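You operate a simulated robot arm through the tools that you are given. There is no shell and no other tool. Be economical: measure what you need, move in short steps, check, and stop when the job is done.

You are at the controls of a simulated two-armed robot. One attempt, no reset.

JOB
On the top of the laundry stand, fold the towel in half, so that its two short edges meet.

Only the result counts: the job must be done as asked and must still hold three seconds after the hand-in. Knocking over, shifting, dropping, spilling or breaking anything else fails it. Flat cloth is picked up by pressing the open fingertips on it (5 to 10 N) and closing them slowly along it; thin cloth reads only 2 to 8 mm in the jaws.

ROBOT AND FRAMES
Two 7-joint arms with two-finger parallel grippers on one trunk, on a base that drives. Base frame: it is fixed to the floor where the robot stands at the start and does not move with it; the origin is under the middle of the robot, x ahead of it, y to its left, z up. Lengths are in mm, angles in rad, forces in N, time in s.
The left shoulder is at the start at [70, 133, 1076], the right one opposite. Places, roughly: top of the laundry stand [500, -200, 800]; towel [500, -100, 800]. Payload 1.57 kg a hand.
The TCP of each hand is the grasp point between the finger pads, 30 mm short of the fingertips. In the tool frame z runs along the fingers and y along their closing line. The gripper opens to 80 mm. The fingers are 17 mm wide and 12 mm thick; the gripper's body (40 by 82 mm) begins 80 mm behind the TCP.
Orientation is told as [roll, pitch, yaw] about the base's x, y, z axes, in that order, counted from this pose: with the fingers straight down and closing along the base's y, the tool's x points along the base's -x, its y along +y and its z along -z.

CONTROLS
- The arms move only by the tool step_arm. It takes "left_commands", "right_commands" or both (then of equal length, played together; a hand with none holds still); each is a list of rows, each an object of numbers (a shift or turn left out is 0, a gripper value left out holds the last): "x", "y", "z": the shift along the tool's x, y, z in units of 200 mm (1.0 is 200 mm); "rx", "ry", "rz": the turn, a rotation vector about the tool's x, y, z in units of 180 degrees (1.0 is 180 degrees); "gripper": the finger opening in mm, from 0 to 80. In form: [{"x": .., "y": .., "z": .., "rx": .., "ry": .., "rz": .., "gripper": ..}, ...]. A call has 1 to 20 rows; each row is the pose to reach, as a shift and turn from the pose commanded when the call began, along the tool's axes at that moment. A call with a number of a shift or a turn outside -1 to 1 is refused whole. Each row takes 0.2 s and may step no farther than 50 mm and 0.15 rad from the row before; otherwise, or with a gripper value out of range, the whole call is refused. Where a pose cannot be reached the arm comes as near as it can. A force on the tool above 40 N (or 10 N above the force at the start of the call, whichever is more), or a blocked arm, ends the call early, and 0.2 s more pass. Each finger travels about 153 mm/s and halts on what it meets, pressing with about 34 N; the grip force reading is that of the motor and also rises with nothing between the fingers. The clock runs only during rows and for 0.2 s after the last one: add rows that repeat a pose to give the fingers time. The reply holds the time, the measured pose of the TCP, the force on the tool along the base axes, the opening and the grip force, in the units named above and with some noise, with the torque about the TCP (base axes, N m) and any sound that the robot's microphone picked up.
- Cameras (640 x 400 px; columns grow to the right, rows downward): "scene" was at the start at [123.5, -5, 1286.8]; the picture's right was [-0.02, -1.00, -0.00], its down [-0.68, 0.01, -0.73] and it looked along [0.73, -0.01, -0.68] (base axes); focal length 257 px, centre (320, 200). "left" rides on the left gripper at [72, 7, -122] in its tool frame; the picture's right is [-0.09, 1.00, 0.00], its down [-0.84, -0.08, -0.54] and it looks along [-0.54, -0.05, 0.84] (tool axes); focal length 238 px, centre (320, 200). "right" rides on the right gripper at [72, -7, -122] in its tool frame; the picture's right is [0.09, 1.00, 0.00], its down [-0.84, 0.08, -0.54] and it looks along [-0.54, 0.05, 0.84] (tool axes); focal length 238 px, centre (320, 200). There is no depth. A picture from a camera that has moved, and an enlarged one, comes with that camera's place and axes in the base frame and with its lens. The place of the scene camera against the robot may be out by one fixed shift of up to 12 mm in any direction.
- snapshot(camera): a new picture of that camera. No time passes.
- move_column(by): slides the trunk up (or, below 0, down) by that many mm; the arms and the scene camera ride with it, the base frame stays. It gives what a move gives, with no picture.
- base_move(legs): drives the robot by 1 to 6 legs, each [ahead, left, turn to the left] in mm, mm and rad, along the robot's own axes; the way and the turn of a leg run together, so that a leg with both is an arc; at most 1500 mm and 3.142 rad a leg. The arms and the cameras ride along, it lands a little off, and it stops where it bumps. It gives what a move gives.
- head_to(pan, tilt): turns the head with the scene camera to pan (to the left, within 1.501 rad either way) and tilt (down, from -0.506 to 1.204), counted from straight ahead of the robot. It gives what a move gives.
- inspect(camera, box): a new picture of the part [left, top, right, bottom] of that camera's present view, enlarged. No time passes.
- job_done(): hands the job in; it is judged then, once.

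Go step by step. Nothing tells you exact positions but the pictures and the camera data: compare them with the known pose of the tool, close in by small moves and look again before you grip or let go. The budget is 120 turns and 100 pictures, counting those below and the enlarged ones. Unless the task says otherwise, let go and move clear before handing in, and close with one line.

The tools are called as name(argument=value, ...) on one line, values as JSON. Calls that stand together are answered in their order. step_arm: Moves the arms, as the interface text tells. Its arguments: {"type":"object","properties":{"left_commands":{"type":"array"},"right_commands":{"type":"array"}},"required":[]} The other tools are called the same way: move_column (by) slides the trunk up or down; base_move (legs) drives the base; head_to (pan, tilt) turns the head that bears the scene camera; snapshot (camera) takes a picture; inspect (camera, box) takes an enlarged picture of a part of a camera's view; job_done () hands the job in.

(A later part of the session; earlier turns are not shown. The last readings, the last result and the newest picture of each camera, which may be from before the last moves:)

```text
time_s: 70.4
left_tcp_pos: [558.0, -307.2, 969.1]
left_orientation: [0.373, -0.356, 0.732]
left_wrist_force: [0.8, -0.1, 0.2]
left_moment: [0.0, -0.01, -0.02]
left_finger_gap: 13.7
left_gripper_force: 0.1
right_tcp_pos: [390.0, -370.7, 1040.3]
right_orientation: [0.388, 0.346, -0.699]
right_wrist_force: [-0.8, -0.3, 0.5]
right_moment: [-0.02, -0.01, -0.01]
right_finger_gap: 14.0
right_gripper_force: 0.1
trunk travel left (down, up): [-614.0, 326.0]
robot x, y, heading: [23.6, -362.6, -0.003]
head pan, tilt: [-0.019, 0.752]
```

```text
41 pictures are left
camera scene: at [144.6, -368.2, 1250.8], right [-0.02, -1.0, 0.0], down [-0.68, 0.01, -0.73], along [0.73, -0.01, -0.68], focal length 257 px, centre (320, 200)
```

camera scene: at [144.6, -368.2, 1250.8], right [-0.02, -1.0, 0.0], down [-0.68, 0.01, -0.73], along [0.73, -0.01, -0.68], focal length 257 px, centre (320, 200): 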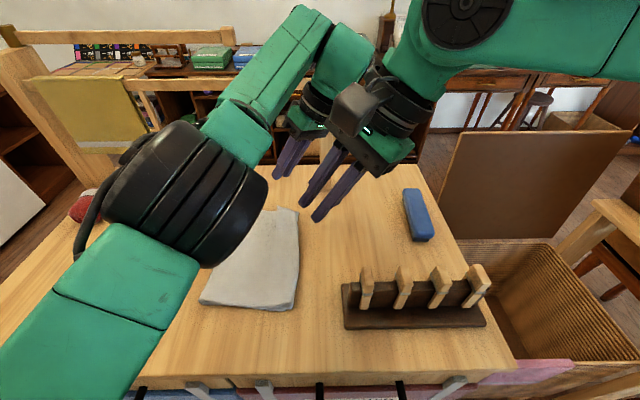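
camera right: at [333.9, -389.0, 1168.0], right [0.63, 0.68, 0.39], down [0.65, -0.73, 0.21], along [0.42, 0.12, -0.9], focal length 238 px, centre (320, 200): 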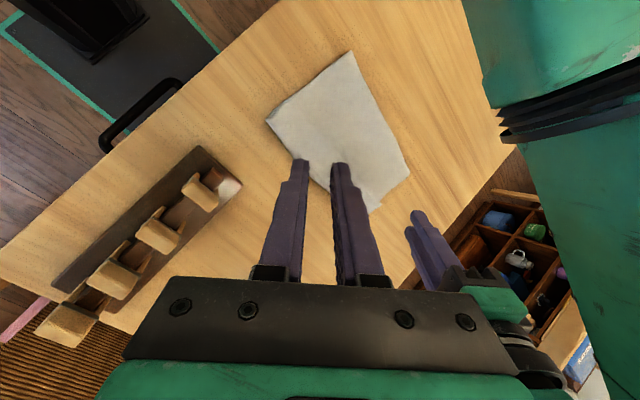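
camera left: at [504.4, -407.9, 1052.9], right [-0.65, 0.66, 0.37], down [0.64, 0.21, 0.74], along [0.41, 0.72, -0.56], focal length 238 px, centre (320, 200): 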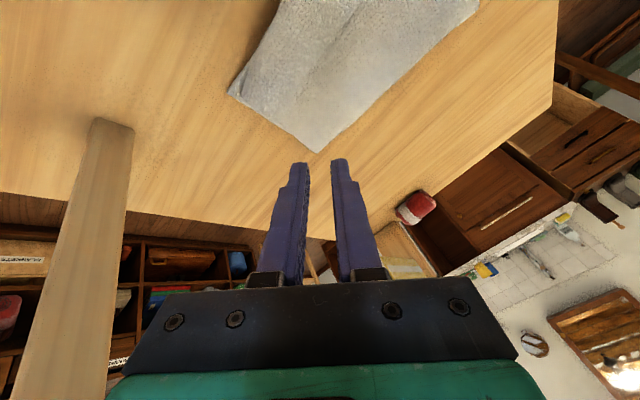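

inspect(camera="left", box=[200, 0, 440, 160])

inspect(camera="scene", box=[190, 190, 330, 320])

inspect(camera="right", box=[250, 40, 420, 220])

```text
2.50 times, centred on (320, 80) of left
camera zoom: at [504.4, -407.9, 1052.9], right [-0.65, 0.66, 0.37], down [0.64, 0.21, 0.74], along [0.41, 0.72, -0.56], focal length 596 px, centre (320, 500)
```

zoom: 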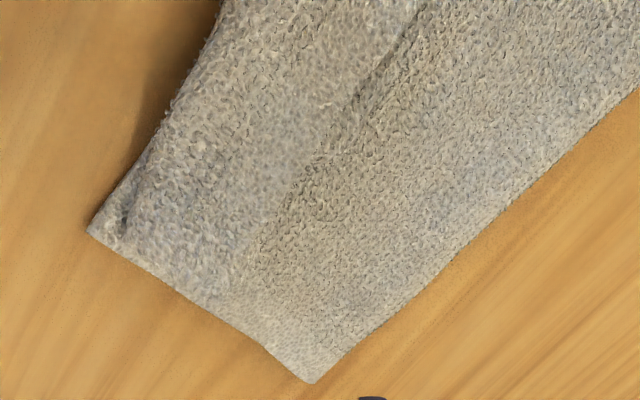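

```text
3.08 times, centred on (260, 255) of scene
camera zoom: at [144.6, -368.2, 1250.8], right [-0.02, -1.0, 0.0], down [-0.68, 0.01, -0.73], along [0.73, -0.01, -0.68], focal length 791 px, centre (505, 31)
```

zoom: 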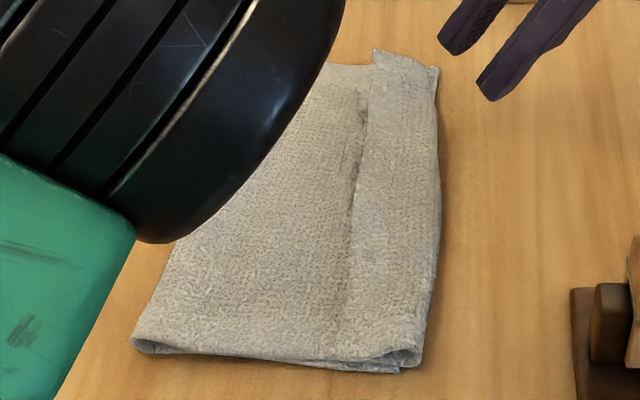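

```text
2.22 times, centred on (335, 130) of right
camera zoom: at [333.9, -389.0, 1168.0], right [0.63, 0.68, 0.39], down [0.65, -0.73, 0.21], along [0.42, 0.12, -0.9], focal length 530 px, centre (287, 356)
```

zoom: 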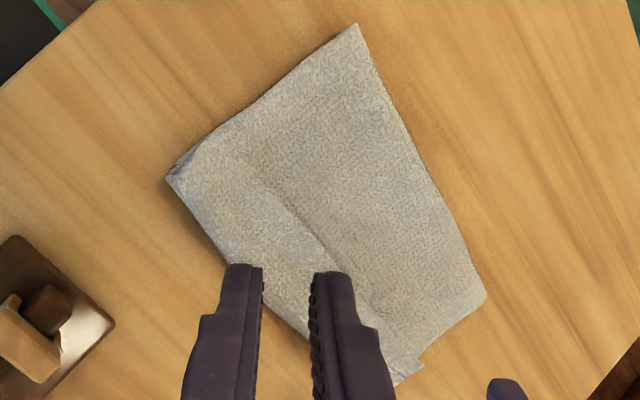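

The folded part is only about 160 mm wide instead of 200, and there's a strip along the right edge, so the flap's edge may be doubled back. I'll move the base to see that edge clearly.

base_move(legs=[[0, -110, 0]])

head_to(pan=0.35, tilt=0.85)

snapshot(camera="scene")

snapshot(camera="left")

```text
time_s: 71.6
left_tcp_pos: [557.5, -415.5, 967.4]
left_orientation: [0.37, -0.356, 0.734]
left_wrist_force: [0.2, 0.3, 0.0]
left_moment: [0.03, 0.01, 0.01]
left_finger_gap: 14.2
left_gripper_force: 0.1
right_tcp_pos: [389.2, -478.3, 1040.0]
right_orientation: [0.387, 0.347, -0.699]
right_wrist_force: [-0.6, -0.6, 0.6]
right_moment: [0.03, 0.0, 0.01]
right_finger_gap: 13.8
right_gripper_force: 0.0
trunk travel left (down, up): [-614.0, 326.0]
robot x, y, heading: [20.0, -472.3, -0.001]
head pan, tilt: [-0.019, 0.752]
```

```text
time_s: 72.5
left_tcp_pos: [557.8, -417.2, 970.2]
left_orientation: [0.369, -0.356, 0.734]
left_wrist_force: [0.1, -0.4, 0.1]
left_moment: [0.02, 0.0, -0.01]
left_finger_gap: 14.1
left_gripper_force: 0.0
right_tcp_pos: [390.9, -478.8, 1038.9]
right_orientation: [0.388, 0.349, -0.699]
right_wrist_force: [-0.4, 0.0, -0.2]
right_moment: [0.03, 0.0, 0.0]
right_finger_gap: 14.1
right_gripper_force: 0.1
trunk travel left (down, up): [-614.0, 326.0]
robot x, y, heading: [19.0, -475.2, -0.001]
head pan, tilt: [0.351, 0.85]
```

```text
37 pictures are left
camera scene: at [135.2, -449.4, 1243.0], right [0.34, -0.94, 0.0], down [-0.71, -0.26, -0.66], along [0.62, 0.23, -0.75], focal length 257 px, centre (320, 200)
```

scene: 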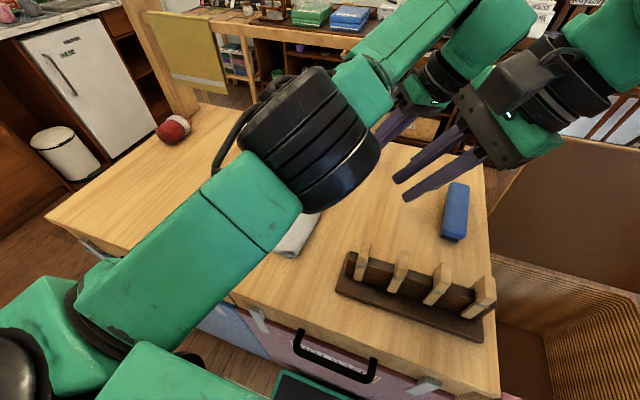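

```text
36 pictures are left
camera left: at [504.5, -517.5, 1053.0], right [-0.65, 0.66, 0.37], down [0.64, 0.21, 0.74], along [0.41, 0.72, -0.56], focal length 238 px, centre (320, 200)
```

left: 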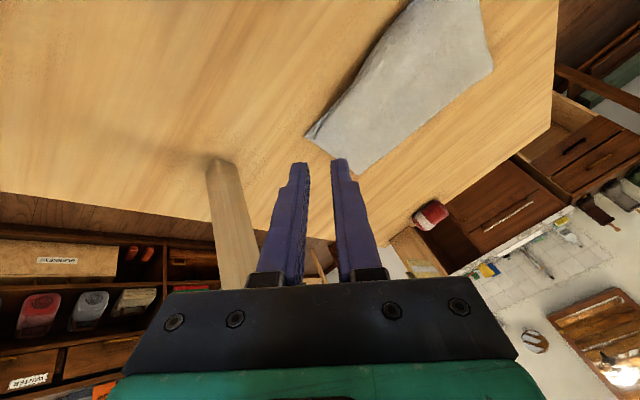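

move_column(by=60)

base_move(legs=[[0, 230, 0]])

head_to(pan=0.0, tilt=0.85)

inspect(camera="scene", box=[220, 150, 420, 300])

snapshot(camera="right")

```text
time_s: 73.5
left_tcp_pos: [558.4, -416.1, 1028.1]
left_orientation: [0.372, -0.357, 0.732]
left_wrist_force: [0.6, 0.1, 0.2]
left_moment: [0.0, 0.01, 0.01]
left_finger_gap: 14.2
left_gripper_force: 0.1
right_tcp_pos: [389.9, -479.3, 1100.3]
right_orientation: [0.388, 0.348, -0.699]
right_wrist_force: [0.6, -0.3, -0.4]
right_moment: [-0.01, 0.05, 0.0]
right_finger_gap: 13.9
right_gripper_force: 0.0
trunk travel left (down, up): [-674.0, 266.0]
robot x, y, heading: [21.5, -474.7, -0.005]
head pan, tilt: [0.351, 0.85]
```

```text
time_s: 75.2
left_tcp_pos: [557.6, -184.2, 1027.9]
left_orientation: [0.372, -0.355, 0.732]
left_wrist_force: [0.1, 0.8, -0.6]
left_moment: [0.0, 0.01, -0.01]
left_finger_gap: 14.1
left_gripper_force: 0.1
right_tcp_pos: [390.5, -245.8, 1098.3]
right_orientation: [0.387, 0.348, -0.7]
right_wrist_force: [0.0, -0.5, -0.9]
right_moment: [-0.01, -0.01, 0.0]
right_finger_gap: 14.0
right_gripper_force: 0.1
trunk travel left (down, up): [-674.0, 266.0]
robot x, y, heading: [20.5, -241.5, -0.003]
head pan, tilt: [0.351, 0.85]
```

```text
time_s: 76.0
left_tcp_pos: [558.0, -184.9, 1028.7]
left_orientation: [0.371, -0.354, 0.733]
left_wrist_force: [0.1, -0.7, -0.4]
left_moment: [-0.02, -0.05, -0.02]
left_finger_gap: 14.1
left_gripper_force: 0.1
right_tcp_pos: [390.7, -247.0, 1099.2]
right_orientation: [0.387, 0.348, -0.7]
right_wrist_force: [-1.3, 0.0, 0.5]
right_moment: [0.01, 0.04, -0.01]
right_finger_gap: 14.0
right_gripper_force: 0.0
trunk travel left (down, up): [-674.0, 266.0]
robot x, y, heading: [20.0, -241.4, -0.001]
head pan, tilt: [0.0, 0.85]
```

```text
2.67 times, centred on (320, 225) of scene
camera zoom: at [139.8, -242.7, 1303.0], right [0.0, -1.0, 0.0], down [-0.75, 0.0, -0.66], along [0.66, 0.0, -0.75], focal length 686 px, centre (320, 133)
```

zoom: 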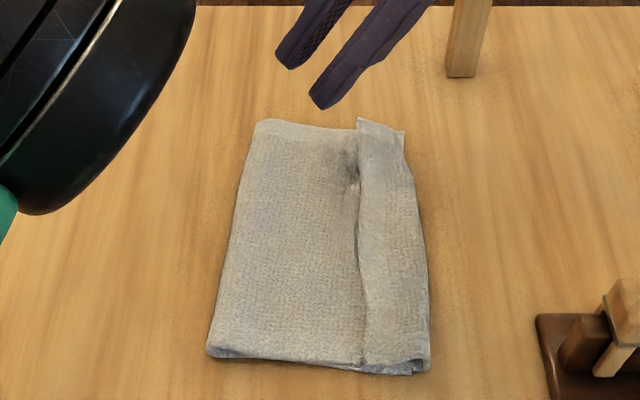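

```text
34 pictures are left
camera right: at [333.6, -265.3, 1228.1], right [0.63, 0.68, 0.39], down [0.65, -0.73, 0.21], along [0.42, 0.12, -0.9], focal length 238 px, centre (320, 200)
```

right: 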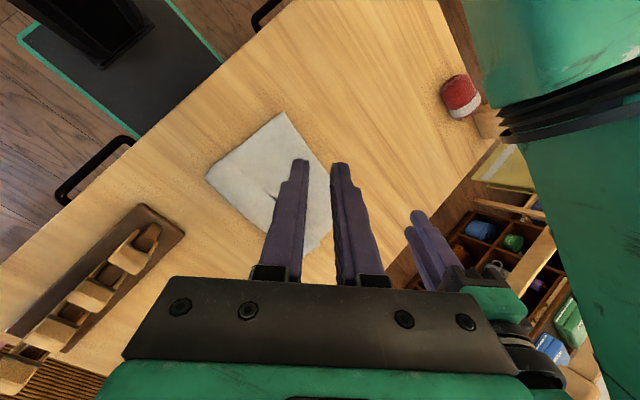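

Now it's clear: a strip about 55 mm wide along the flap's short edge has doubled back on top, with its raw edge at y≈-270. I need to regrip that raw edge with no lip, by closing along it, and lay it again. First I'll straighten both hands.

step_arm(left_commands=[{"x": 0.09, "y": -0.09, "z": -0.01, "rx": 0.03, "ry": 0.03}, {"x": 0.18, "y": -0.18, "z": -0.04, "rx": 0.06, "ry": 0.06}, {"x": 0.27, "y": -0.27, "z": -0.08, "rx": 0.09, "ry": 0.09}, {"x": 0.364, "y": -0.364, "z": -0.14, "rx": 0.1215, "ry": 0.1215}, {"x": 0.364, "y": -0.364, "z": -0.14, "rx": 0.1215, "ry": 0.1215}], right_commands=[{"x": -0.09, "y": -0.09, "z": -0.01, "rx": 0.03, "ry": -0.03}, {"x": -0.18, "y": -0.18, "z": -0.04, "rx": 0.06, "ry": -0.06}, {"x": -0.27, "y": -0.27, "z": -0.08, "rx": 0.09, "ry": -0.09}, {"x": -0.364, "y": -0.364, "z": -0.14, "rx": 0.1215, "ry": -0.1215}, {"x": -0.364, "y": -0.364, "z": -0.14, "rx": 0.1215, "ry": -0.1215}])

snapshot(camera="scene")

```text
time_s: 77.2
left_tcp_pos: [560.3, -286.9, 1002.6]
left_orientation: [-0.026, 0.019, 0.798]
left_wrist_force: [1.0, 0.9, 0.7]
left_moment: [-0.03, -0.01, 0.0]
left_finger_gap: 14.0
left_gripper_force: 0.0
left hand out of reach, approached as far as the arm can: row 1
right_tcp_pos: [391.5, -350.1, 1074.5]
right_orientation: [-0.013, -0.025, -0.774]
right_wrist_force: [0.2, -0.6, -1.4]
right_moment: [0.02, 0.01, 0.0]
right_finger_gap: 14.1
right_gripper_force: 0.0
trunk travel left (down, up): [-674.0, 266.0]
robot x, y, heading: [22.8, -238.2, 0.005]
head pan, tilt: [0.0, 0.85]
```

```text
33 pictures are left
camera scene: at [139.9, -242.8, 1303.0], right [0.0, -1.0, 0.0], down [-0.75, 0.0, -0.66], along [0.66, 0.0, -0.75], focal length 257 px, centre (320, 200)
```

scene: 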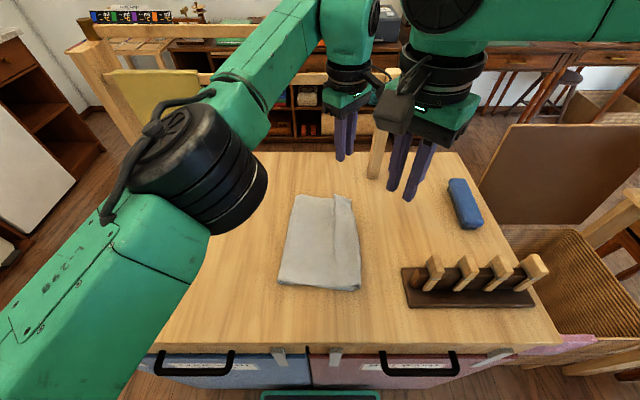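

move_column(by=-120)

step_arm(left_commands=[{"rz": -0.045, "rx": -0.004, "ry": -0.003, "gripper": 34}, {"rz": -0.09, "rx": -0.0083, "ry": -0.006}, {"rz": -0.135, "rx": -0.0083, "ry": -0.006, "x": -0.015, "y": 0.015}, {"rz": -0.135, "rx": -0.0083, "ry": -0.006, "x": -0.032, "y": 0.031}, {"rz": -0.135, "rx": -0.0083, "ry": -0.006, "x": -0.032, "y": 0.031}], right_commands=[{"rz": 0.047, "rx": -0.004, "ry": 0.008, "gripper": 34, "z": 0.05}, {"rz": 0.094, "rx": -0.004, "ry": 0.008, "x": 0.08, "y": 0.09, "z": 0.12}, {"rz": 0.142, "rx": -0.004, "ry": 0.008, "x": 0.16, "y": 0.18, "z": 0.2}, {"rz": 0.142, "rx": -0.004, "ry": 0.008, "x": 0.244, "y": 0.279, "z": 0.28}, {"rz": 0.142, "rx": -0.004, "ry": 0.008, "x": 0.244, "y": 0.279, "z": 0.33}])

snapshot(camera="left")

snapshot(camera="right")

```text
time_s: 78.8
left_tcp_pos: [559.6, -287.2, 883.5]
left_orientation: [-0.027, 0.017, 0.798]
left_wrist_force: [-0.1, 0.0, 0.2]
left_moment: [-0.01, 0.0, 0.01]
left_finger_gap: 14.2
left_gripper_force: 0.1
right_tcp_pos: [392.0, -348.3, 955.6]
right_orientation: [-0.011, -0.026, -0.772]
right_wrist_force: [0.1, -0.1, 0.1]
right_moment: [0.0, 0.04, -0.02]
right_finger_gap: 13.9
right_gripper_force: 0.0
trunk travel left (down, up): [-554.0, 386.0]
robot x, y, heading: [20.7, -239.4, -0.003]
head pan, tilt: [0.0, 0.85]
```

```text
time_s: 80.0
left_tcp_pos: [559.6, -278.5, 882.8]
left_orientation: [0.004, 0.004, 1.224]
left_wrist_force: [0.3, 0.7, 1.2]
left_moment: [-0.02, 0.01, -0.02]
left_finger_gap: 34.0
left_gripper_force: 0.1
left hand out of reach, approached as far as the arm can: row 2
right_tcp_pos: [396.0, -276.6, 888.7]
right_orientation: [0.011, -0.001, -1.221]
right_wrist_force: [-0.4, -0.4, -0.1]
right_moment: [-0.01, -0.01, 0.0]
right_finger_gap: 34.1
right_gripper_force: 0.1
trunk travel left (down, up): [-554.0, 386.0]
robot x, y, heading: [20.7, -239.2, 0.001]
head pan, tilt: [0.0, 0.85]
```

```text
32 pictures are left
camera left: at [529.1, -344.1, 1006.7], right [-0.9, 0.43, 0.0], down [0.36, 0.76, 0.54], along [0.23, 0.49, -0.84], focal length 238 px, centre (320, 200)
```

left: 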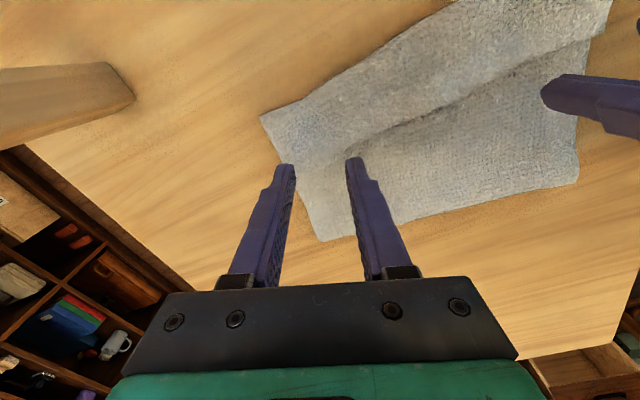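

```text
31 pictures are left
camera right: at [363.6, -210.4, 1011.3], right [0.9, 0.43, 0.01], down [0.35, -0.76, 0.54], along [0.24, -0.49, -0.84], focal length 238 px, centre (320, 200)
```

right: 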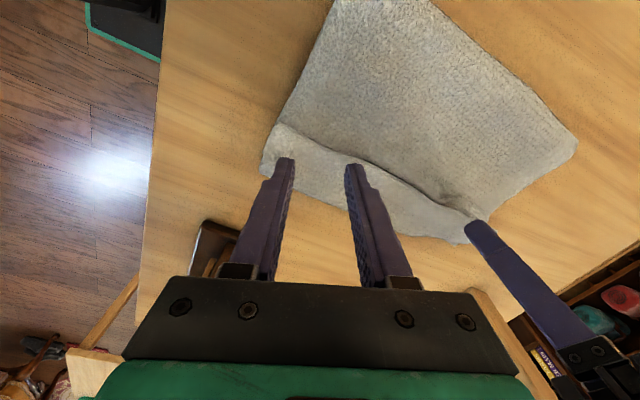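

Both hands reach at yaw ±70°. I'll zoom in on the raw edge.

inspect(camera="left", box=[240, 40, 480, 250])

inspect(camera="right", box=[240, 90, 480, 250])

```text
1.90 times, centred on (360, 145) of left
camera zoom: at [529.1, -344.1, 1006.7], right [-0.9, 0.43, 0.0], down [0.36, 0.76, 0.54], along [0.23, 0.49, -0.84], focal length 454 px, centre (244, 305)
```

zoom: 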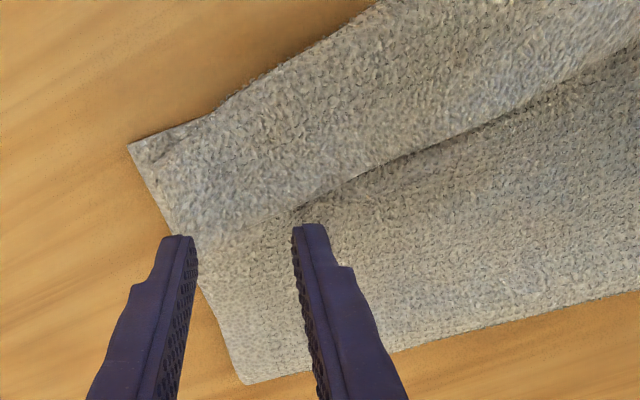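

```text
2.50 times, centred on (360, 170) of right
camera zoom: at [363.6, -210.4, 1011.3], right [0.9, 0.43, 0.01], down [0.35, -0.76, 0.54], along [0.24, -0.49, -0.84], focal length 596 px, centre (220, 275)
```

zoom: 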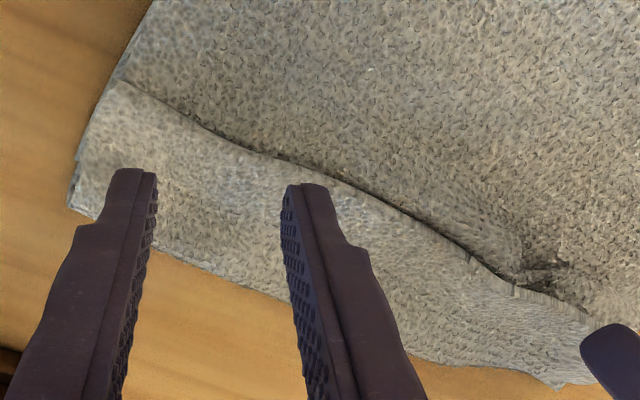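

The raw edge lies at y≈-273. I'll shift slightly, open to 40 and lower to contact.

step_arm(left_commands=[{"gripper": 40, "z": 0.05, "y": 0.02}, {"z": 0.1, "y": 0.02}, {"z": 0.15, "y": 0.02}, {"z": 0.19, "y": 0.02}, {"z": 0.19, "y": 0.02}], right_commands=[{"gripper": 40, "z": 0.05, "x": -0.02}, {"z": 0.1, "x": -0.02}, {"z": 0.16, "x": -0.02}, {"z": 0.22, "x": -0.02}, {"z": 0.22, "x": -0.02}])

```text
time_s: 81.2
left_tcp_pos: [554.3, -278.6, 845.0]
left_orientation: [0.005, 0.002, 1.221]
left_wrist_force: [1.5, 0.6, 2.8]
left_moment: [0.02, -0.04, 0.0]
left_finger_gap: 39.3
left_gripper_force: 0.1
right_tcp_pos: [399.3, -280.4, 843.4]
right_orientation: [0.01, 0.001, -1.219]
right_wrist_force: [-0.1, 0.2, 1.0]
right_moment: [-0.05, -0.04, 0.03]
right_finger_gap: 40.1
right_gripper_force: 0.0
trunk travel left (down, up): [-554.0, 386.0]
robot x, y, heading: [23.0, -242.7, 0.001]
head pan, tilt: [0.0, 0.85]
```

step_arm(left_commands=[{"z": 0.006}, {"z": 0.012}, {"z": 0.016}, {"z": 0.016}], right_commands=[{"z": 0.006}, {"z": 0.012}, {"z": 0.016}, {"z": 0.016}])

inspect(camera="right", box=[220, 60, 480, 240])

inspect(camera="left", box=[220, 60, 480, 240])

```text
time_s: 82.2
left_tcp_pos: [555.1, -277.5, 843.6]
left_orientation: [0.002, 0.003, 1.222]
left_wrist_force: [1.5, 0.3, 5.8]
left_moment: [0.0, -0.06, 0.0]
left_finger_gap: 38.9
left_gripper_force: 0.1
right_tcp_pos: [398.1, -279.7, 840.5]
right_orientation: [0.01, -0.001, -1.219]
right_wrist_force: [2.3, 0.3, 5.4]
right_moment: [-0.02, -0.01, -0.03]
right_finger_gap: 39.6
right_gripper_force: 0.1
trunk travel left (down, up): [-554.0, 386.0]
robot x, y, heading: [21.2, -237.3, 0.0]
head pan, tilt: [0.0, 0.85]
```

```text
2.22 times, centred on (350, 150) of right
camera zoom: at [365.8, -214.1, 962.9], right [0.9, 0.43, 0.01], down [0.36, -0.76, 0.54], along [0.24, -0.49, -0.84], focal length 530 px, centre (253, 311)
```

zoom: 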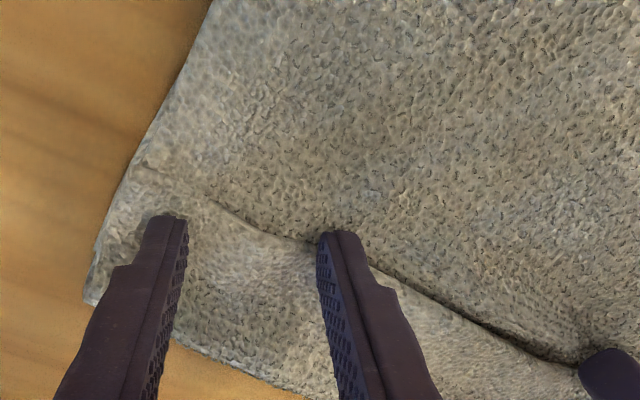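

```text
2.22 times, centred on (350, 150) of left
camera zoom: at [525.6, -342.9, 965.6], right [-0.9, 0.43, 0.0], down [0.36, 0.76, 0.54], along [0.23, 0.49, -0.84], focal length 530 px, centre (253, 311)
```

zoom: 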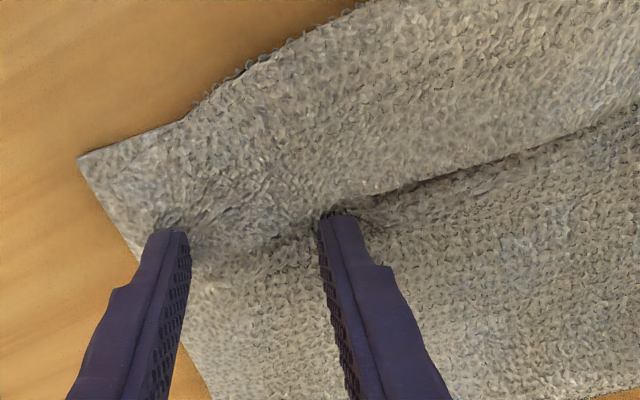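

The right hand is placed properly. The left fingers sit just past the raw edge, so I'll shift them 14 mm towards -y and press again.

step_arm(left_commands=[{"z": -0.03}, {"z": -0.03, "x": 0.04, "y": 0.007}, {"z": -0.03, "x": 0.08, "y": 0.014}, {"z": 0.0, "x": 0.08, "y": 0.014}, {"z": 0.0, "x": 0.08, "y": 0.014}], right_commands=[{"z": 0.002}, {"z": 0.004}, {"z": 0.005}, {"z": 0.005}, {"z": 0.005}])

inspect(camera="left", box=[220, 60, 480, 240])

```text
time_s: 83.3
left_tcp_pos: [546.8, -290.6, 843.2]
left_orientation: [0.005, 0.004, 1.223]
left_wrist_force: [0.3, 0.1, 3.1]
left_moment: [-0.01, 0.02, 0.0]
left_finger_gap: 39.7
left_gripper_force: 0.0
right_tcp_pos: [398.7, -280.1, 839.2]
right_orientation: [0.011, 0.0, -1.22]
right_wrist_force: [3.5, -0.1, 11.6]
right_moment: [-0.09, -0.01, 0.02]
right_finger_gap: 39.3
right_gripper_force: 0.0
trunk travel left (down, up): [-554.0, 386.0]
robot x, y, heading: [19.6, -241.8, -0.003]
head pan, tilt: [0.0, 0.85]
```

```text
2.22 times, centred on (350, 150) of left
camera zoom: at [517.5, -356.6, 966.2], right [-0.9, 0.43, 0.0], down [0.36, 0.76, 0.54], along [0.23, 0.49, -0.84], focal length 530 px, centre (253, 311)
```

zoom: 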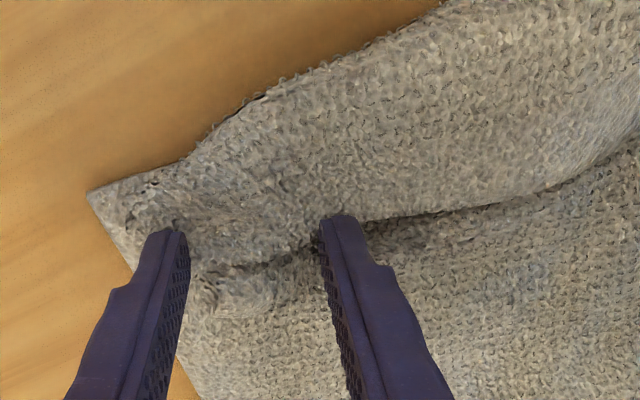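

step_arm(left_commands=[{"z": -0.04}, {"z": -0.07}, {"z": -0.07, "x": 0.047, "y": -0.017}, {"z": -0.03, "x": 0.047, "y": -0.017}, {"z": 0.0, "x": 0.047, "y": -0.017}, {"z": 0.014, "x": 0.047, "y": -0.017}, {"z": 0.014, "x": 0.047, "y": -0.017}])

inspect(camera="left", box=[220, 60, 480, 240])

```text
time_s: 85.0
left_tcp_pos: [545.5, -301.4, 840.5]
left_orientation: [0.001, 0.004, 1.221]
left_wrist_force: [1.4, -0.2, 9.2]
left_moment: [0.0, -0.09, -0.07]
left_finger_gap: 39.6
left_gripper_force: 0.1
right_tcp_pos: [398.0, -280.3, 839.3]
right_orientation: [0.011, -0.002, -1.217]
right_wrist_force: [2.9, -1.3, 11.6]
right_moment: [-0.09, -0.03, 0.03]
right_finger_gap: 39.1
right_gripper_force: 0.1
trunk travel left (down, up): [-554.0, 386.0]
robot x, y, heading: [22.7, -237.4, -0.003]
head pan, tilt: [0.0, 0.85]
```

```text
2.22 times, centred on (350, 150) of left
camera zoom: at [517.0, -367.1, 962.8], right [-0.9, 0.43, 0.0], down [0.36, 0.76, 0.54], along [0.23, 0.49, -0.84], focal length 530 px, centre (253, 311)
```

zoom: 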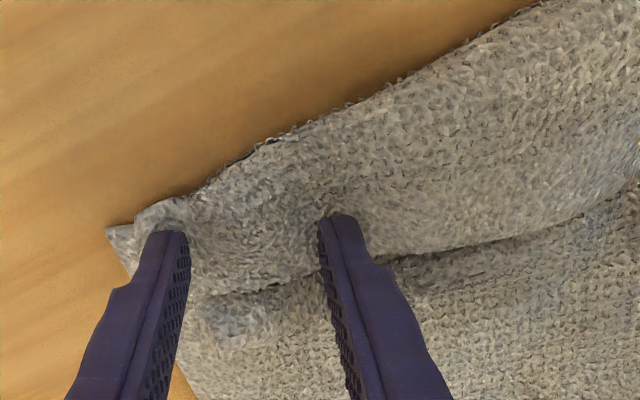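

Both hands are now on the strip, so I'll close them slowly.

step_arm(left_commands=[{"gripper": 37}, {"gripper": 34}, {"gripper": 31}, {"gripper": 28}, {"gripper": 25}, {"gripper": 22}, {"gripper": 19}, {"gripper": 16}, {"gripper": 13}, {"gripper": 11}, {"gripper": 9}, {"gripper": 7}, {"gripper": 5}, {"gripper": 3}, {"gripper": 0}, {"gripper": 0}, {"gripper": 0}], right_commands=[{"gripper": 37}, {"gripper": 34}, {"gripper": 31}, {"gripper": 28}, {"gripper": 25}, {"gripper": 22}, {"gripper": 19}, {"gripper": 16}, {"gripper": 13}, {"gripper": 11}, {"gripper": 9}, {"gripper": 7}, {"gripper": 5}, {"gripper": 3}, {"gripper": 0}, {"gripper": 0}, {"gripper": 0}])

inspect(camera="right", box=[220, 60, 480, 240])

inspect(camera="left", box=[220, 60, 480, 240])

```text
time_s: 88.5
left_tcp_pos: [546.1, -302.0, 840.2]
left_orientation: [0.002, 0.004, 1.222]
left_wrist_force: [-12.7, 0.4, 8.4]
left_moment: [0.05, 0.39, 0.13]
left_finger_gap: 5.8
left_gripper_force: 25.8
right_tcp_pos: [396.7, -279.8, 839.4]
right_orientation: [0.01, -0.002, -1.218]
right_wrist_force: [13.8, 0.0, 10.5]
right_moment: [-0.06, -0.39, 0.04]
right_finger_gap: 7.6
right_gripper_force: 27.1
trunk travel left (down, up): [-554.0, 386.0]
robot x, y, heading: [21.9, -239.2, 0.001]
head pan, tilt: [0.0, 0.85]
```

```text
2.22 times, centred on (350, 150) of right
camera zoom: at [364.7, -213.9, 961.9], right [0.9, 0.43, 0.01], down [0.35, -0.76, 0.54], along [0.24, -0.49, -0.84], focal length 530 px, centre (253, 311)
```

zoom: 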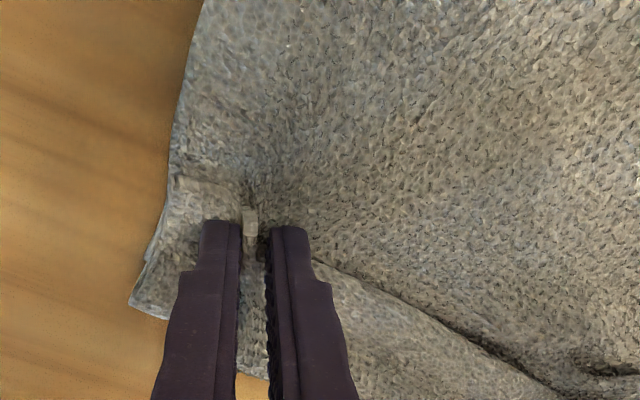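

```text
2.22 times, centred on (350, 150) of left
camera zoom: at [516.2, -367.0, 962.9], right [-0.9, 0.43, 0.0], down [0.36, 0.76, 0.54], along [0.23, 0.49, -0.84], focal length 530 px, centre (253, 311)
```

zoom: 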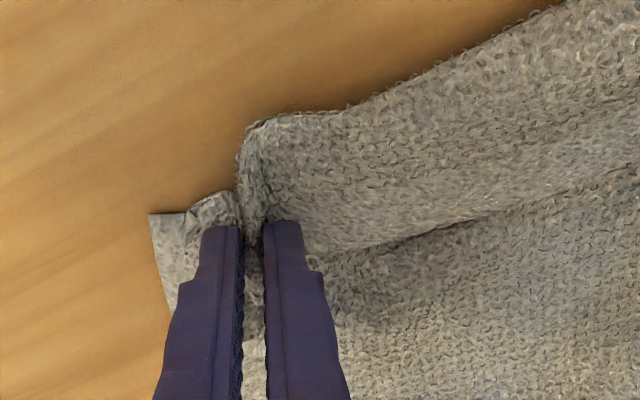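

step_arm(left_commands=[{"z": -0.08}, {"z": -0.16}, {"z": -0.24}, {"z": -0.3}, {"z": -0.3}], right_commands=[{"z": -0.08}, {"z": -0.16}, {"z": -0.24}, {"z": -0.3}, {"z": -0.3}])

snapshot(camera="right")

snapshot(camera="left")

inspect(camera="scene", box=[240, 130, 440, 300])

```text
time_s: 89.5
left_tcp_pos: [544.2, -302.4, 889.3]
left_orientation: [0.014, 0.004, 1.212]
left_wrist_force: [-11.7, 0.3, -0.5]
left_moment: [-0.01, 0.41, 0.14]
left_finger_gap: 4.9
left_gripper_force: 25.4
left hand out of reach, approached as far as the arm can: row 4
right_tcp_pos: [396.0, -284.2, 891.1]
right_orientation: [-0.004, -0.013, -1.209]
right_wrist_force: [7.0, -6.9, -5.7]
right_moment: [0.36, -1.18, 0.68]
right_finger_gap: 7.2
right_gripper_force: 26.4
trunk travel left (down, up): [-554.0, 386.0]
robot x, y, heading: [20.8, -241.2, 0.001]
head pan, tilt: [0.0, 0.85]
stopped in row 4 (right hand): the force on the tool passed its limit (the readings are from after the stop); the commanded pose is now the measured one
```

```text
22 pictures are left
camera right: at [364.7, -217.0, 1012.8], right [0.9, 0.44, -0.01], down [0.37, -0.75, 0.55], along [0.24, -0.5, -0.83], focal length 238 px, centre (320, 200)
```

right: 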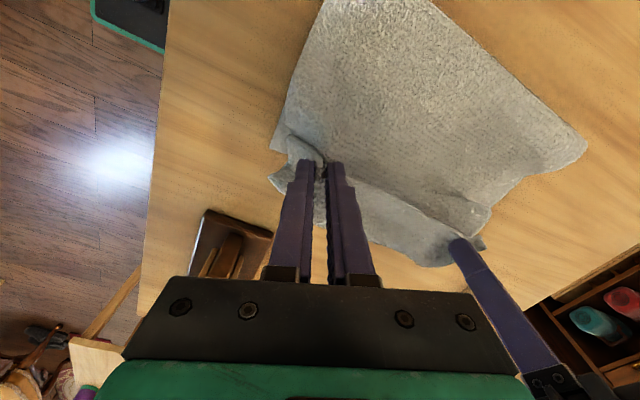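

```text
21 pictures are left
camera left: at [515.4, -366.9, 1011.0], right [-0.9, 0.44, 0.01], down [0.37, 0.75, 0.54], along [0.22, 0.49, -0.84], focal length 238 px, centre (320, 200)
```

left: 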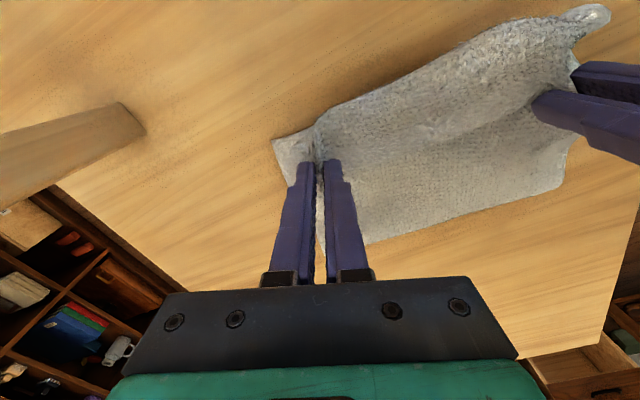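

```text
2.35 times, centred on (340, 215) of scene
camera zoom: at [140.1, -242.6, 1182.9], right [0.0, -1.0, 0.0], down [-0.75, 0.0, -0.66], along [0.66, 0.0, -0.75], focal length 605 px, centre (273, 165)
```

zoom: 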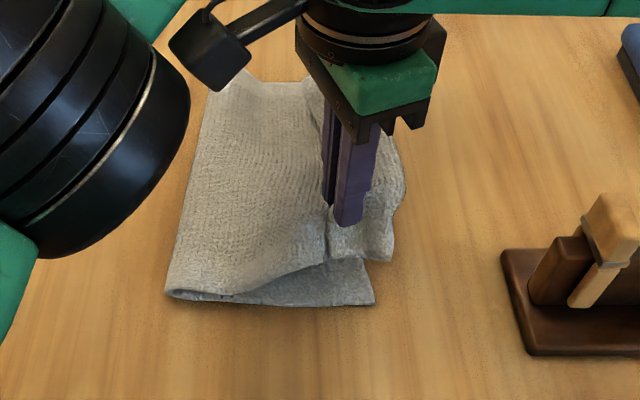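

Both grips took the strip and the flap together. Earlier a pressed fingertip dragged the strip outwards, so I'll set the cloth down, open, and then drag the raw edge outwards by pressing lightly while the base drives to -y.

step_arm(left_commands=[{"z": 0.08}, {"z": 0.16}, {"z": 0.22}, {"z": 0.22, "gripper": 10}, {"z": 0.22, "gripper": 20}, {"z": 0.2, "gripper": 30}, {"z": 0.1, "gripper": 30}, {"z": 0.08, "gripper": 30}], right_commands=[{"z": 0.08}, {"z": 0.16}, {"z": 0.23}, {"z": 0.23, "gripper": 10}, {"z": 0.23, "gripper": 20}, {"z": 0.21, "gripper": 30}, {"z": 0.1, "gripper": 30}, {"z": 0.08, "gripper": 30}])

inspect(camera="right", box=[220, 0, 620, 260])

```text
time_s: 91.3
left_tcp_pos: [544.5, -301.8, 871.4]
left_orientation: [0.012, 0.0, 1.212]
left_wrist_force: [1.2, -0.6, 0.1]
left_moment: [-0.01, -0.01, -0.01]
left_finger_gap: 29.7
left_gripper_force: 0.2
right_tcp_pos: [394.2, -283.2, 875.4]
right_orientation: [-0.006, -0.011, -1.209]
right_wrist_force: [0.7, -0.1, 0.0]
right_moment: [0.03, -0.01, 0.03]
right_finger_gap: 30.0
right_gripper_force: 0.1
trunk travel left (down, up): [-554.0, 386.0]
robot x, y, heading: [22.9, -237.7, -0.001]
head pan, tilt: [0.0, 0.85]
```

```text
1.54 times, centred on (420, 130) of right
camera zoom: at [363.5, -215.8, 996.8], right [0.9, 0.44, -0.01], down [0.37, -0.75, 0.55], along [0.24, -0.5, -0.83], focal length 367 px, centre (166, 308)
```

zoom: 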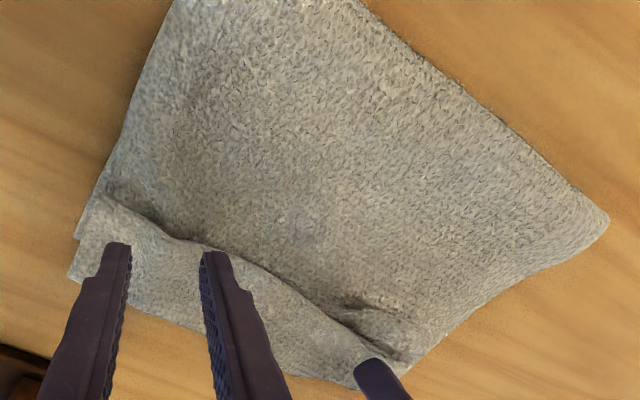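

step_arm(left_commands=[{"gripper": 45}, {"z": 0.07}, {"z": 0.12}, {"z": 0.147}, {"z": 0.147}], right_commands=[{"gripper": 45, "x": -0.056, "y": -0.021}, {"x": -0.056, "y": -0.021, "z": 0.08}, {"x": -0.056, "y": -0.021, "z": 0.14}, {"x": -0.056, "y": -0.021, "z": 0.172}, {"x": -0.056, "y": -0.021, "z": 0.172}])

```text
time_s: 92.5
left_tcp_pos: [543.9, -301.6, 843.3]
left_orientation: [0.011, -0.001, 1.21]
left_wrist_force: [-0.3, 0.3, 1.7]
left_moment: [0.03, 0.04, 0.01]
left_finger_gap: 44.8
left_gripper_force: 0.0
right_tcp_pos: [395.8, -295.6, 842.7]
right_orientation: [-0.003, -0.011, -1.209]
right_wrist_force: [0.1, 1.2, 3.3]
right_moment: [0.05, 0.0, 0.02]
right_finger_gap: 44.9
right_gripper_force: 0.0
trunk travel left (down, up): [-554.0, 386.0]
robot x, y, heading: [20.1, -243.8, -0.004]
head pan, tilt: [0.0, 0.85]
```

step_arm(left_commands=[{"z": 0.007}, {"z": 0.012}, {"z": 0.012}], right_commands=[{"z": 0.003}, {"z": 0.007}, {"z": 0.007}])

base_move(legs=[[0, -40, 0]])

inspect(camera="right", box=[220, 0, 620, 260])

```text
time_s: 93.3
left_tcp_pos: [543.6, -301.5, 841.0]
left_orientation: [0.011, 0.0, 1.211]
left_wrist_force: [1.1, 0.1, 4.3]
left_moment: [-0.01, 0.0, -0.01]
left_finger_gap: 44.9
left_gripper_force: 0.0
right_tcp_pos: [395.3, -295.5, 841.2]
right_orientation: [-0.003, -0.014, -1.208]
right_wrist_force: [1.3, 1.6, 5.7]
right_moment: [0.01, -0.04, -0.04]
right_finger_gap: 45.1
right_gripper_force: 0.1
trunk travel left (down, up): [-554.0, 386.0]
robot x, y, heading: [21.6, -239.9, -0.004]
head pan, tilt: [0.0, 0.85]
```

```text
time_s: 94.2
left_tcp_pos: [544.9, -341.8, 841.5]
left_orientation: [0.011, 0.0, 1.212]
left_wrist_force: [0.5, 0.3, 2.6]
left_moment: [0.07, 0.02, 0.02]
left_finger_gap: 44.9
left_gripper_force: 0.2
right_tcp_pos: [394.5, -337.0, 841.1]
right_orientation: [-0.004, -0.011, -1.209]
right_wrist_force: [0.0, 1.3, 6.1]
right_moment: [0.08, 0.02, -0.02]
right_finger_gap: 44.7
right_gripper_force: 0.1
trunk travel left (down, up): [-554.0, 386.0]
robot x, y, heading: [17.8, -280.6, -0.003]
head pan, tilt: [0.0, 0.85]
```

```text
1.54 times, centred on (420, 130) of right
camera zoom: at [362.8, -269.5, 962.5], right [0.9, 0.44, 0.0], down [0.37, -0.75, 0.55], along [0.24, -0.5, -0.83], focal length 367 px, centre (166, 308)
```

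zoom: 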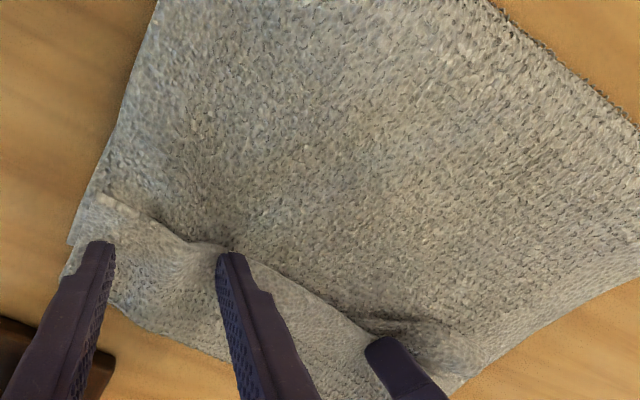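

The raw edge followed the fingers outwards. I'll check with the scene camera before continuing.

inspect(camera="scene", box=[240, 130, 440, 300])

```text
2.35 times, centred on (340, 215) of scene
camera zoom: at [138.7, -283.7, 1183.1], right [0.0, -1.0, 0.0], down [-0.75, 0.0, -0.66], along [0.66, 0.0, -0.75], focal length 605 px, centre (273, 165)
```

zoom: 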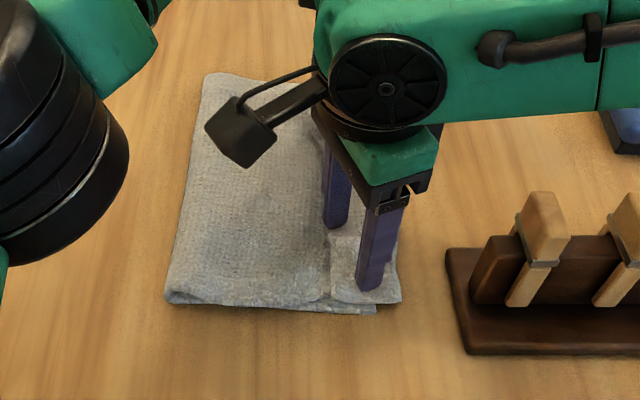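

The whole towel slid instead. I'll have the left hand hold the towel down while the right hand drags the strip, turning both hands to yaw 0 so they don't clash.

step_arm(left_commands=[{"z": -0.12, "gripper": 30}, {"z": -0.25, "gripper": 10}, {"z": -0.25, "rz": 0.043, "gripper": 0}, {"z": -0.25, "rz": 0.086, "x": -0.03, "y": 0.06}, {"z": -0.25, "rz": 0.129, "x": -0.06, "y": 0.12}, {"z": -0.25, "rz": 0.172, "x": -0.09, "y": 0.18}, {"z": -0.25, "rz": 0.215, "x": -0.12, "y": 0.24}, {"z": -0.25, "rz": 0.258, "x": -0.15, "y": 0.3}, {"z": -0.25, "rz": 0.301, "x": -0.18, "y": 0.36}, {"z": -0.25, "rz": 0.344, "x": -0.21, "y": 0.42}, {"z": -0.25, "rz": 0.385, "x": -0.222, "y": 0.431}], right_commands=[{"z": -0.12}, {"z": -0.2, "gripper": 20}, {"z": -0.2, "rz": -0.043}, {"z": -0.2, "rz": -0.086}, {"z": -0.2, "rz": -0.129}, {"z": -0.2, "rz": -0.172}, {"z": -0.2, "rz": -0.215}, {"z": -0.2, "rz": -0.258}, {"z": -0.2, "rz": -0.301}, {"z": -0.2, "rz": -0.344}, {"z": -0.2, "rz": -0.385}])

snapshot(camera="right")

```text
time_s: 95.8
left_tcp_pos: [511.4, -305.2, 890.7]
left_orientation: [0.005, 0.0, 0.574]
left_wrist_force: [4.7, -3.8, 0.7]
left_moment: [0.53, 0.75, 0.55]
left_finger_gap: 0.0
left_gripper_force: 21.6
left hand out of reach, approached as far as the arm can: row 2
right_tcp_pos: [389.7, -331.8, 879.3]
right_orientation: [-0.014, -0.005, -0.531]
right_wrist_force: [-5.2, 4.0, -0.7]
right_moment: [-0.61, -0.71, 0.11]
right_finger_gap: 20.0
right_gripper_force: 0.1
trunk travel left (down, up): [-554.0, 386.0]
robot x, y, heading: [18.8, -280.1, 0.003]
head pan, tilt: [0.0, 0.85]
stopped in row 8 (left hand): the force on the tool passed its limit (the readings are from after the stop); the commanded pose is now the measured one
```

```text
16 pictures are left
camera right: at [324.5, -298.5, 1001.7], right [0.42, 0.91, -0.01], down [0.76, -0.35, 0.54], along [0.49, -0.24, -0.84], focal length 238 px, centre (320, 200)
```

right: 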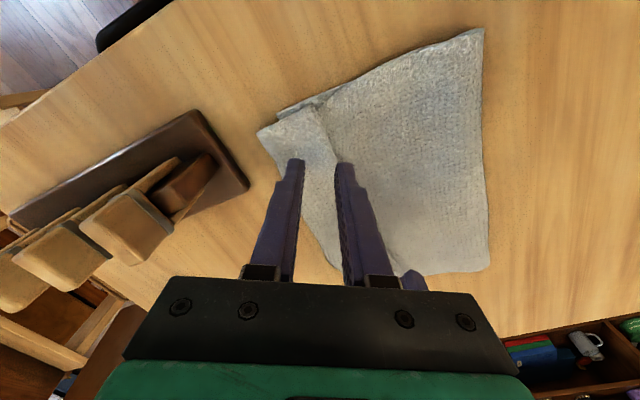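

step_arm(left_commands=[{"x": -0.07, "y": 0.1}, {"x": -0.136, "y": 0.21}, {"x": -0.136, "y": 0.21, "rz": 0.045}, {"x": -0.1, "y": 0.23, "rz": 0.09}, {"x": -0.06, "y": 0.25, "rz": 0.135}, {"x": -0.02, "y": 0.26, "rz": 0.183}, {"x": 0.013, "y": 0.265, "rz": 0.183}], right_commands=[{}, {}, {"rz": -0.042}, {"rz": -0.084}, {"rz": -0.126}, {"rz": -0.169}, {"rz": -0.169}])

```text
time_s: 96.2
left_tcp_pos: [509.8, -300.5, 891.3]
left_orientation: [0.0, 0.001, 0.58]
left_wrist_force: [1.7, -0.7, -0.1]
left_moment: [0.03, 0.21, 0.1]
left_finger_gap: 0.1
left_gripper_force: 21.3
right_tcp_pos: [389.1, -328.0, 878.6]
right_orientation: [-0.011, -0.002, -0.514]
right_wrist_force: [-0.6, 0.7, -0.1]
right_moment: [-0.08, -0.2, 0.02]
right_finger_gap: 20.0
right_gripper_force: 0.0
trunk travel left (down, up): [-554.0, 386.0]
robot x, y, heading: [22.1, -277.2, 0.001]
head pan, tilt: [0.0, 0.85]
stopped in row 1 (right hand): the force on the tool passed its limit (the readings are from after the stop); the commanded pose is now the measured one
```

step_arm(right_commands=[{"x": -0.04, "y": -0.12, "z": -0.02}, {"x": -0.08, "y": -0.22, "z": -0.05}, {"x": -0.08, "y": -0.22, "z": -0.05}])

step_arm(left_commands=[{"x": -0.07, "y": 0.1}, {"x": -0.136, "y": 0.21}, {"x": -0.136, "y": 0.21, "rz": 0.045}, {"x": -0.1, "y": 0.23, "rz": 0.09}, {"x": -0.06, "y": 0.25, "rz": 0.135}, {"x": -0.02, "y": 0.26, "rz": 0.183}, {"x": 0.013, "y": 0.265, "rz": 0.183}], right_commands=[{}, {}, {"rz": -0.042}, {"rz": -0.084}, {"rz": -0.126}, {"rz": -0.164}, {"rz": -0.164}])

snapshot(camera="scene")

```text
time_s: 97.0
left_tcp_pos: [509.4, -300.9, 891.6]
left_orientation: [0.002, 0.0, 0.579]
left_wrist_force: [0.3, -1.0, -0.6]
left_moment: [0.0, -0.02, 0.02]
left_finger_gap: 0.0
left_gripper_force: 20.6
right_tcp_pos: [380.8, -374.7, 888.7]
right_orientation: [-0.009, -0.004, -0.517]
right_wrist_force: [-0.4, 0.2, 0.4]
right_moment: [0.02, 0.03, 0.0]
right_finger_gap: 20.0
right_gripper_force: 0.1
trunk travel left (down, up): [-554.0, 386.0]
robot x, y, heading: [21.8, -278.6, -0.002]
head pan, tilt: [0.0, 0.85]
```

```text
time_s: 98.6
left_tcp_pos: [477.9, -257.9, 891.8]
left_orientation: [0.0, 0.0, 0.0]
left_wrist_force: [0.7, -0.8, 0.9]
left_moment: [-0.01, -0.04, 0.0]
left_finger_gap: 0.0
left_gripper_force: 21.4
right_tcp_pos: [380.9, -375.9, 888.7]
right_orientation: [-0.009, 0.002, 0.0]
right_wrist_force: [0.7, -0.3, 0.3]
right_moment: [0.0, 0.02, 0.05]
right_finger_gap: 19.9
right_gripper_force: 0.0
trunk travel left (down, up): [-554.0, 386.0]
robot x, y, heading: [20.1, -276.1, -0.001]
head pan, tilt: [0.0, 0.85]
```

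```text
15 pictures are left
camera scene: at [139.7, -283.7, 1183.0], right [0.0, -1.0, 0.0], down [-0.75, 0.0, -0.66], along [0.66, 0.0, -0.75], focal length 257 px, centre (320, 200)
```

scene: 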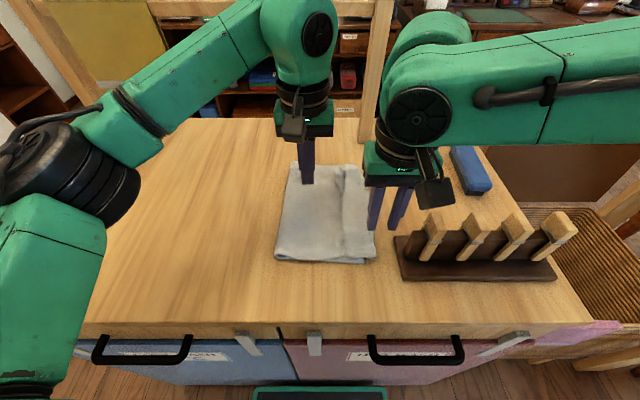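

Both hands are now clear of each other. The left presses down to hold the towel, and the right goes onto the near part of the strip.

step_arm(left_commands=[{"z": 0.08}, {"z": 0.16}, {"z": 0.24}, {"z": 0.265}, {"z": 0.275}, {"z": 0.275}], right_commands=[{"x": -0.08, "y": 0.1, "gripper": 0}, {"x": -0.16, "y": 0.195}, {"x": -0.16, "y": 0.195, "z": 0.1}, {"x": -0.16, "y": 0.195, "z": 0.2}, {"x": -0.16, "y": 0.195, "z": 0.225}, {"x": -0.16, "y": 0.195, "z": 0.235}])

inspect(camera="right", box=[200, 40, 520, 240])

```text
time_s: 100.0
left_tcp_pos: [477.2, -258.9, 836.5]
left_orientation: [0.0, -0.001, 0.001]
left_wrist_force: [0.5, 1.4, 4.9]
left_moment: [0.0, -0.05, -0.04]
left_finger_gap: 0.0
left_gripper_force: 21.0
right_tcp_pos: [413.0, -337.2, 843.5]
right_orientation: [-0.011, 0.0, -0.001]
right_wrist_force: [0.7, -1.1, 1.1]
right_moment: [0.0, -0.03, 0.0]
right_finger_gap: 0.1
right_gripper_force: 21.8
trunk travel left (down, up): [-554.0, 386.0]
robot x, y, heading: [20.6, -278.5, -0.0]
head pan, tilt: [0.0, 0.85]
```

```text
2.00 times, centred on (360, 140) of right
camera zoom: at [340.8, -341.6, 965.1], right [-0.09, 1.0, -0.01], down [0.84, 0.08, 0.54], along [0.54, 0.04, -0.84], focal length 477 px, centre (240, 320)
```

zoom: 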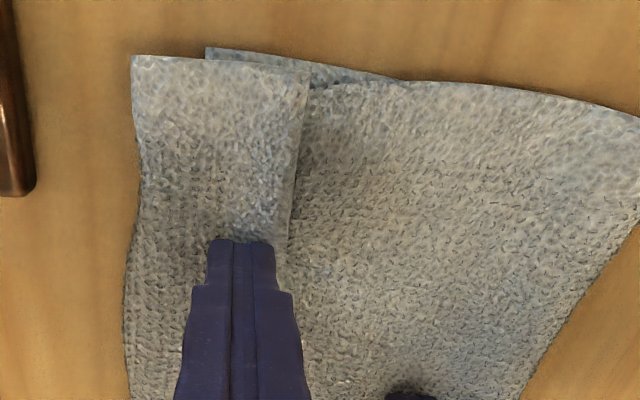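

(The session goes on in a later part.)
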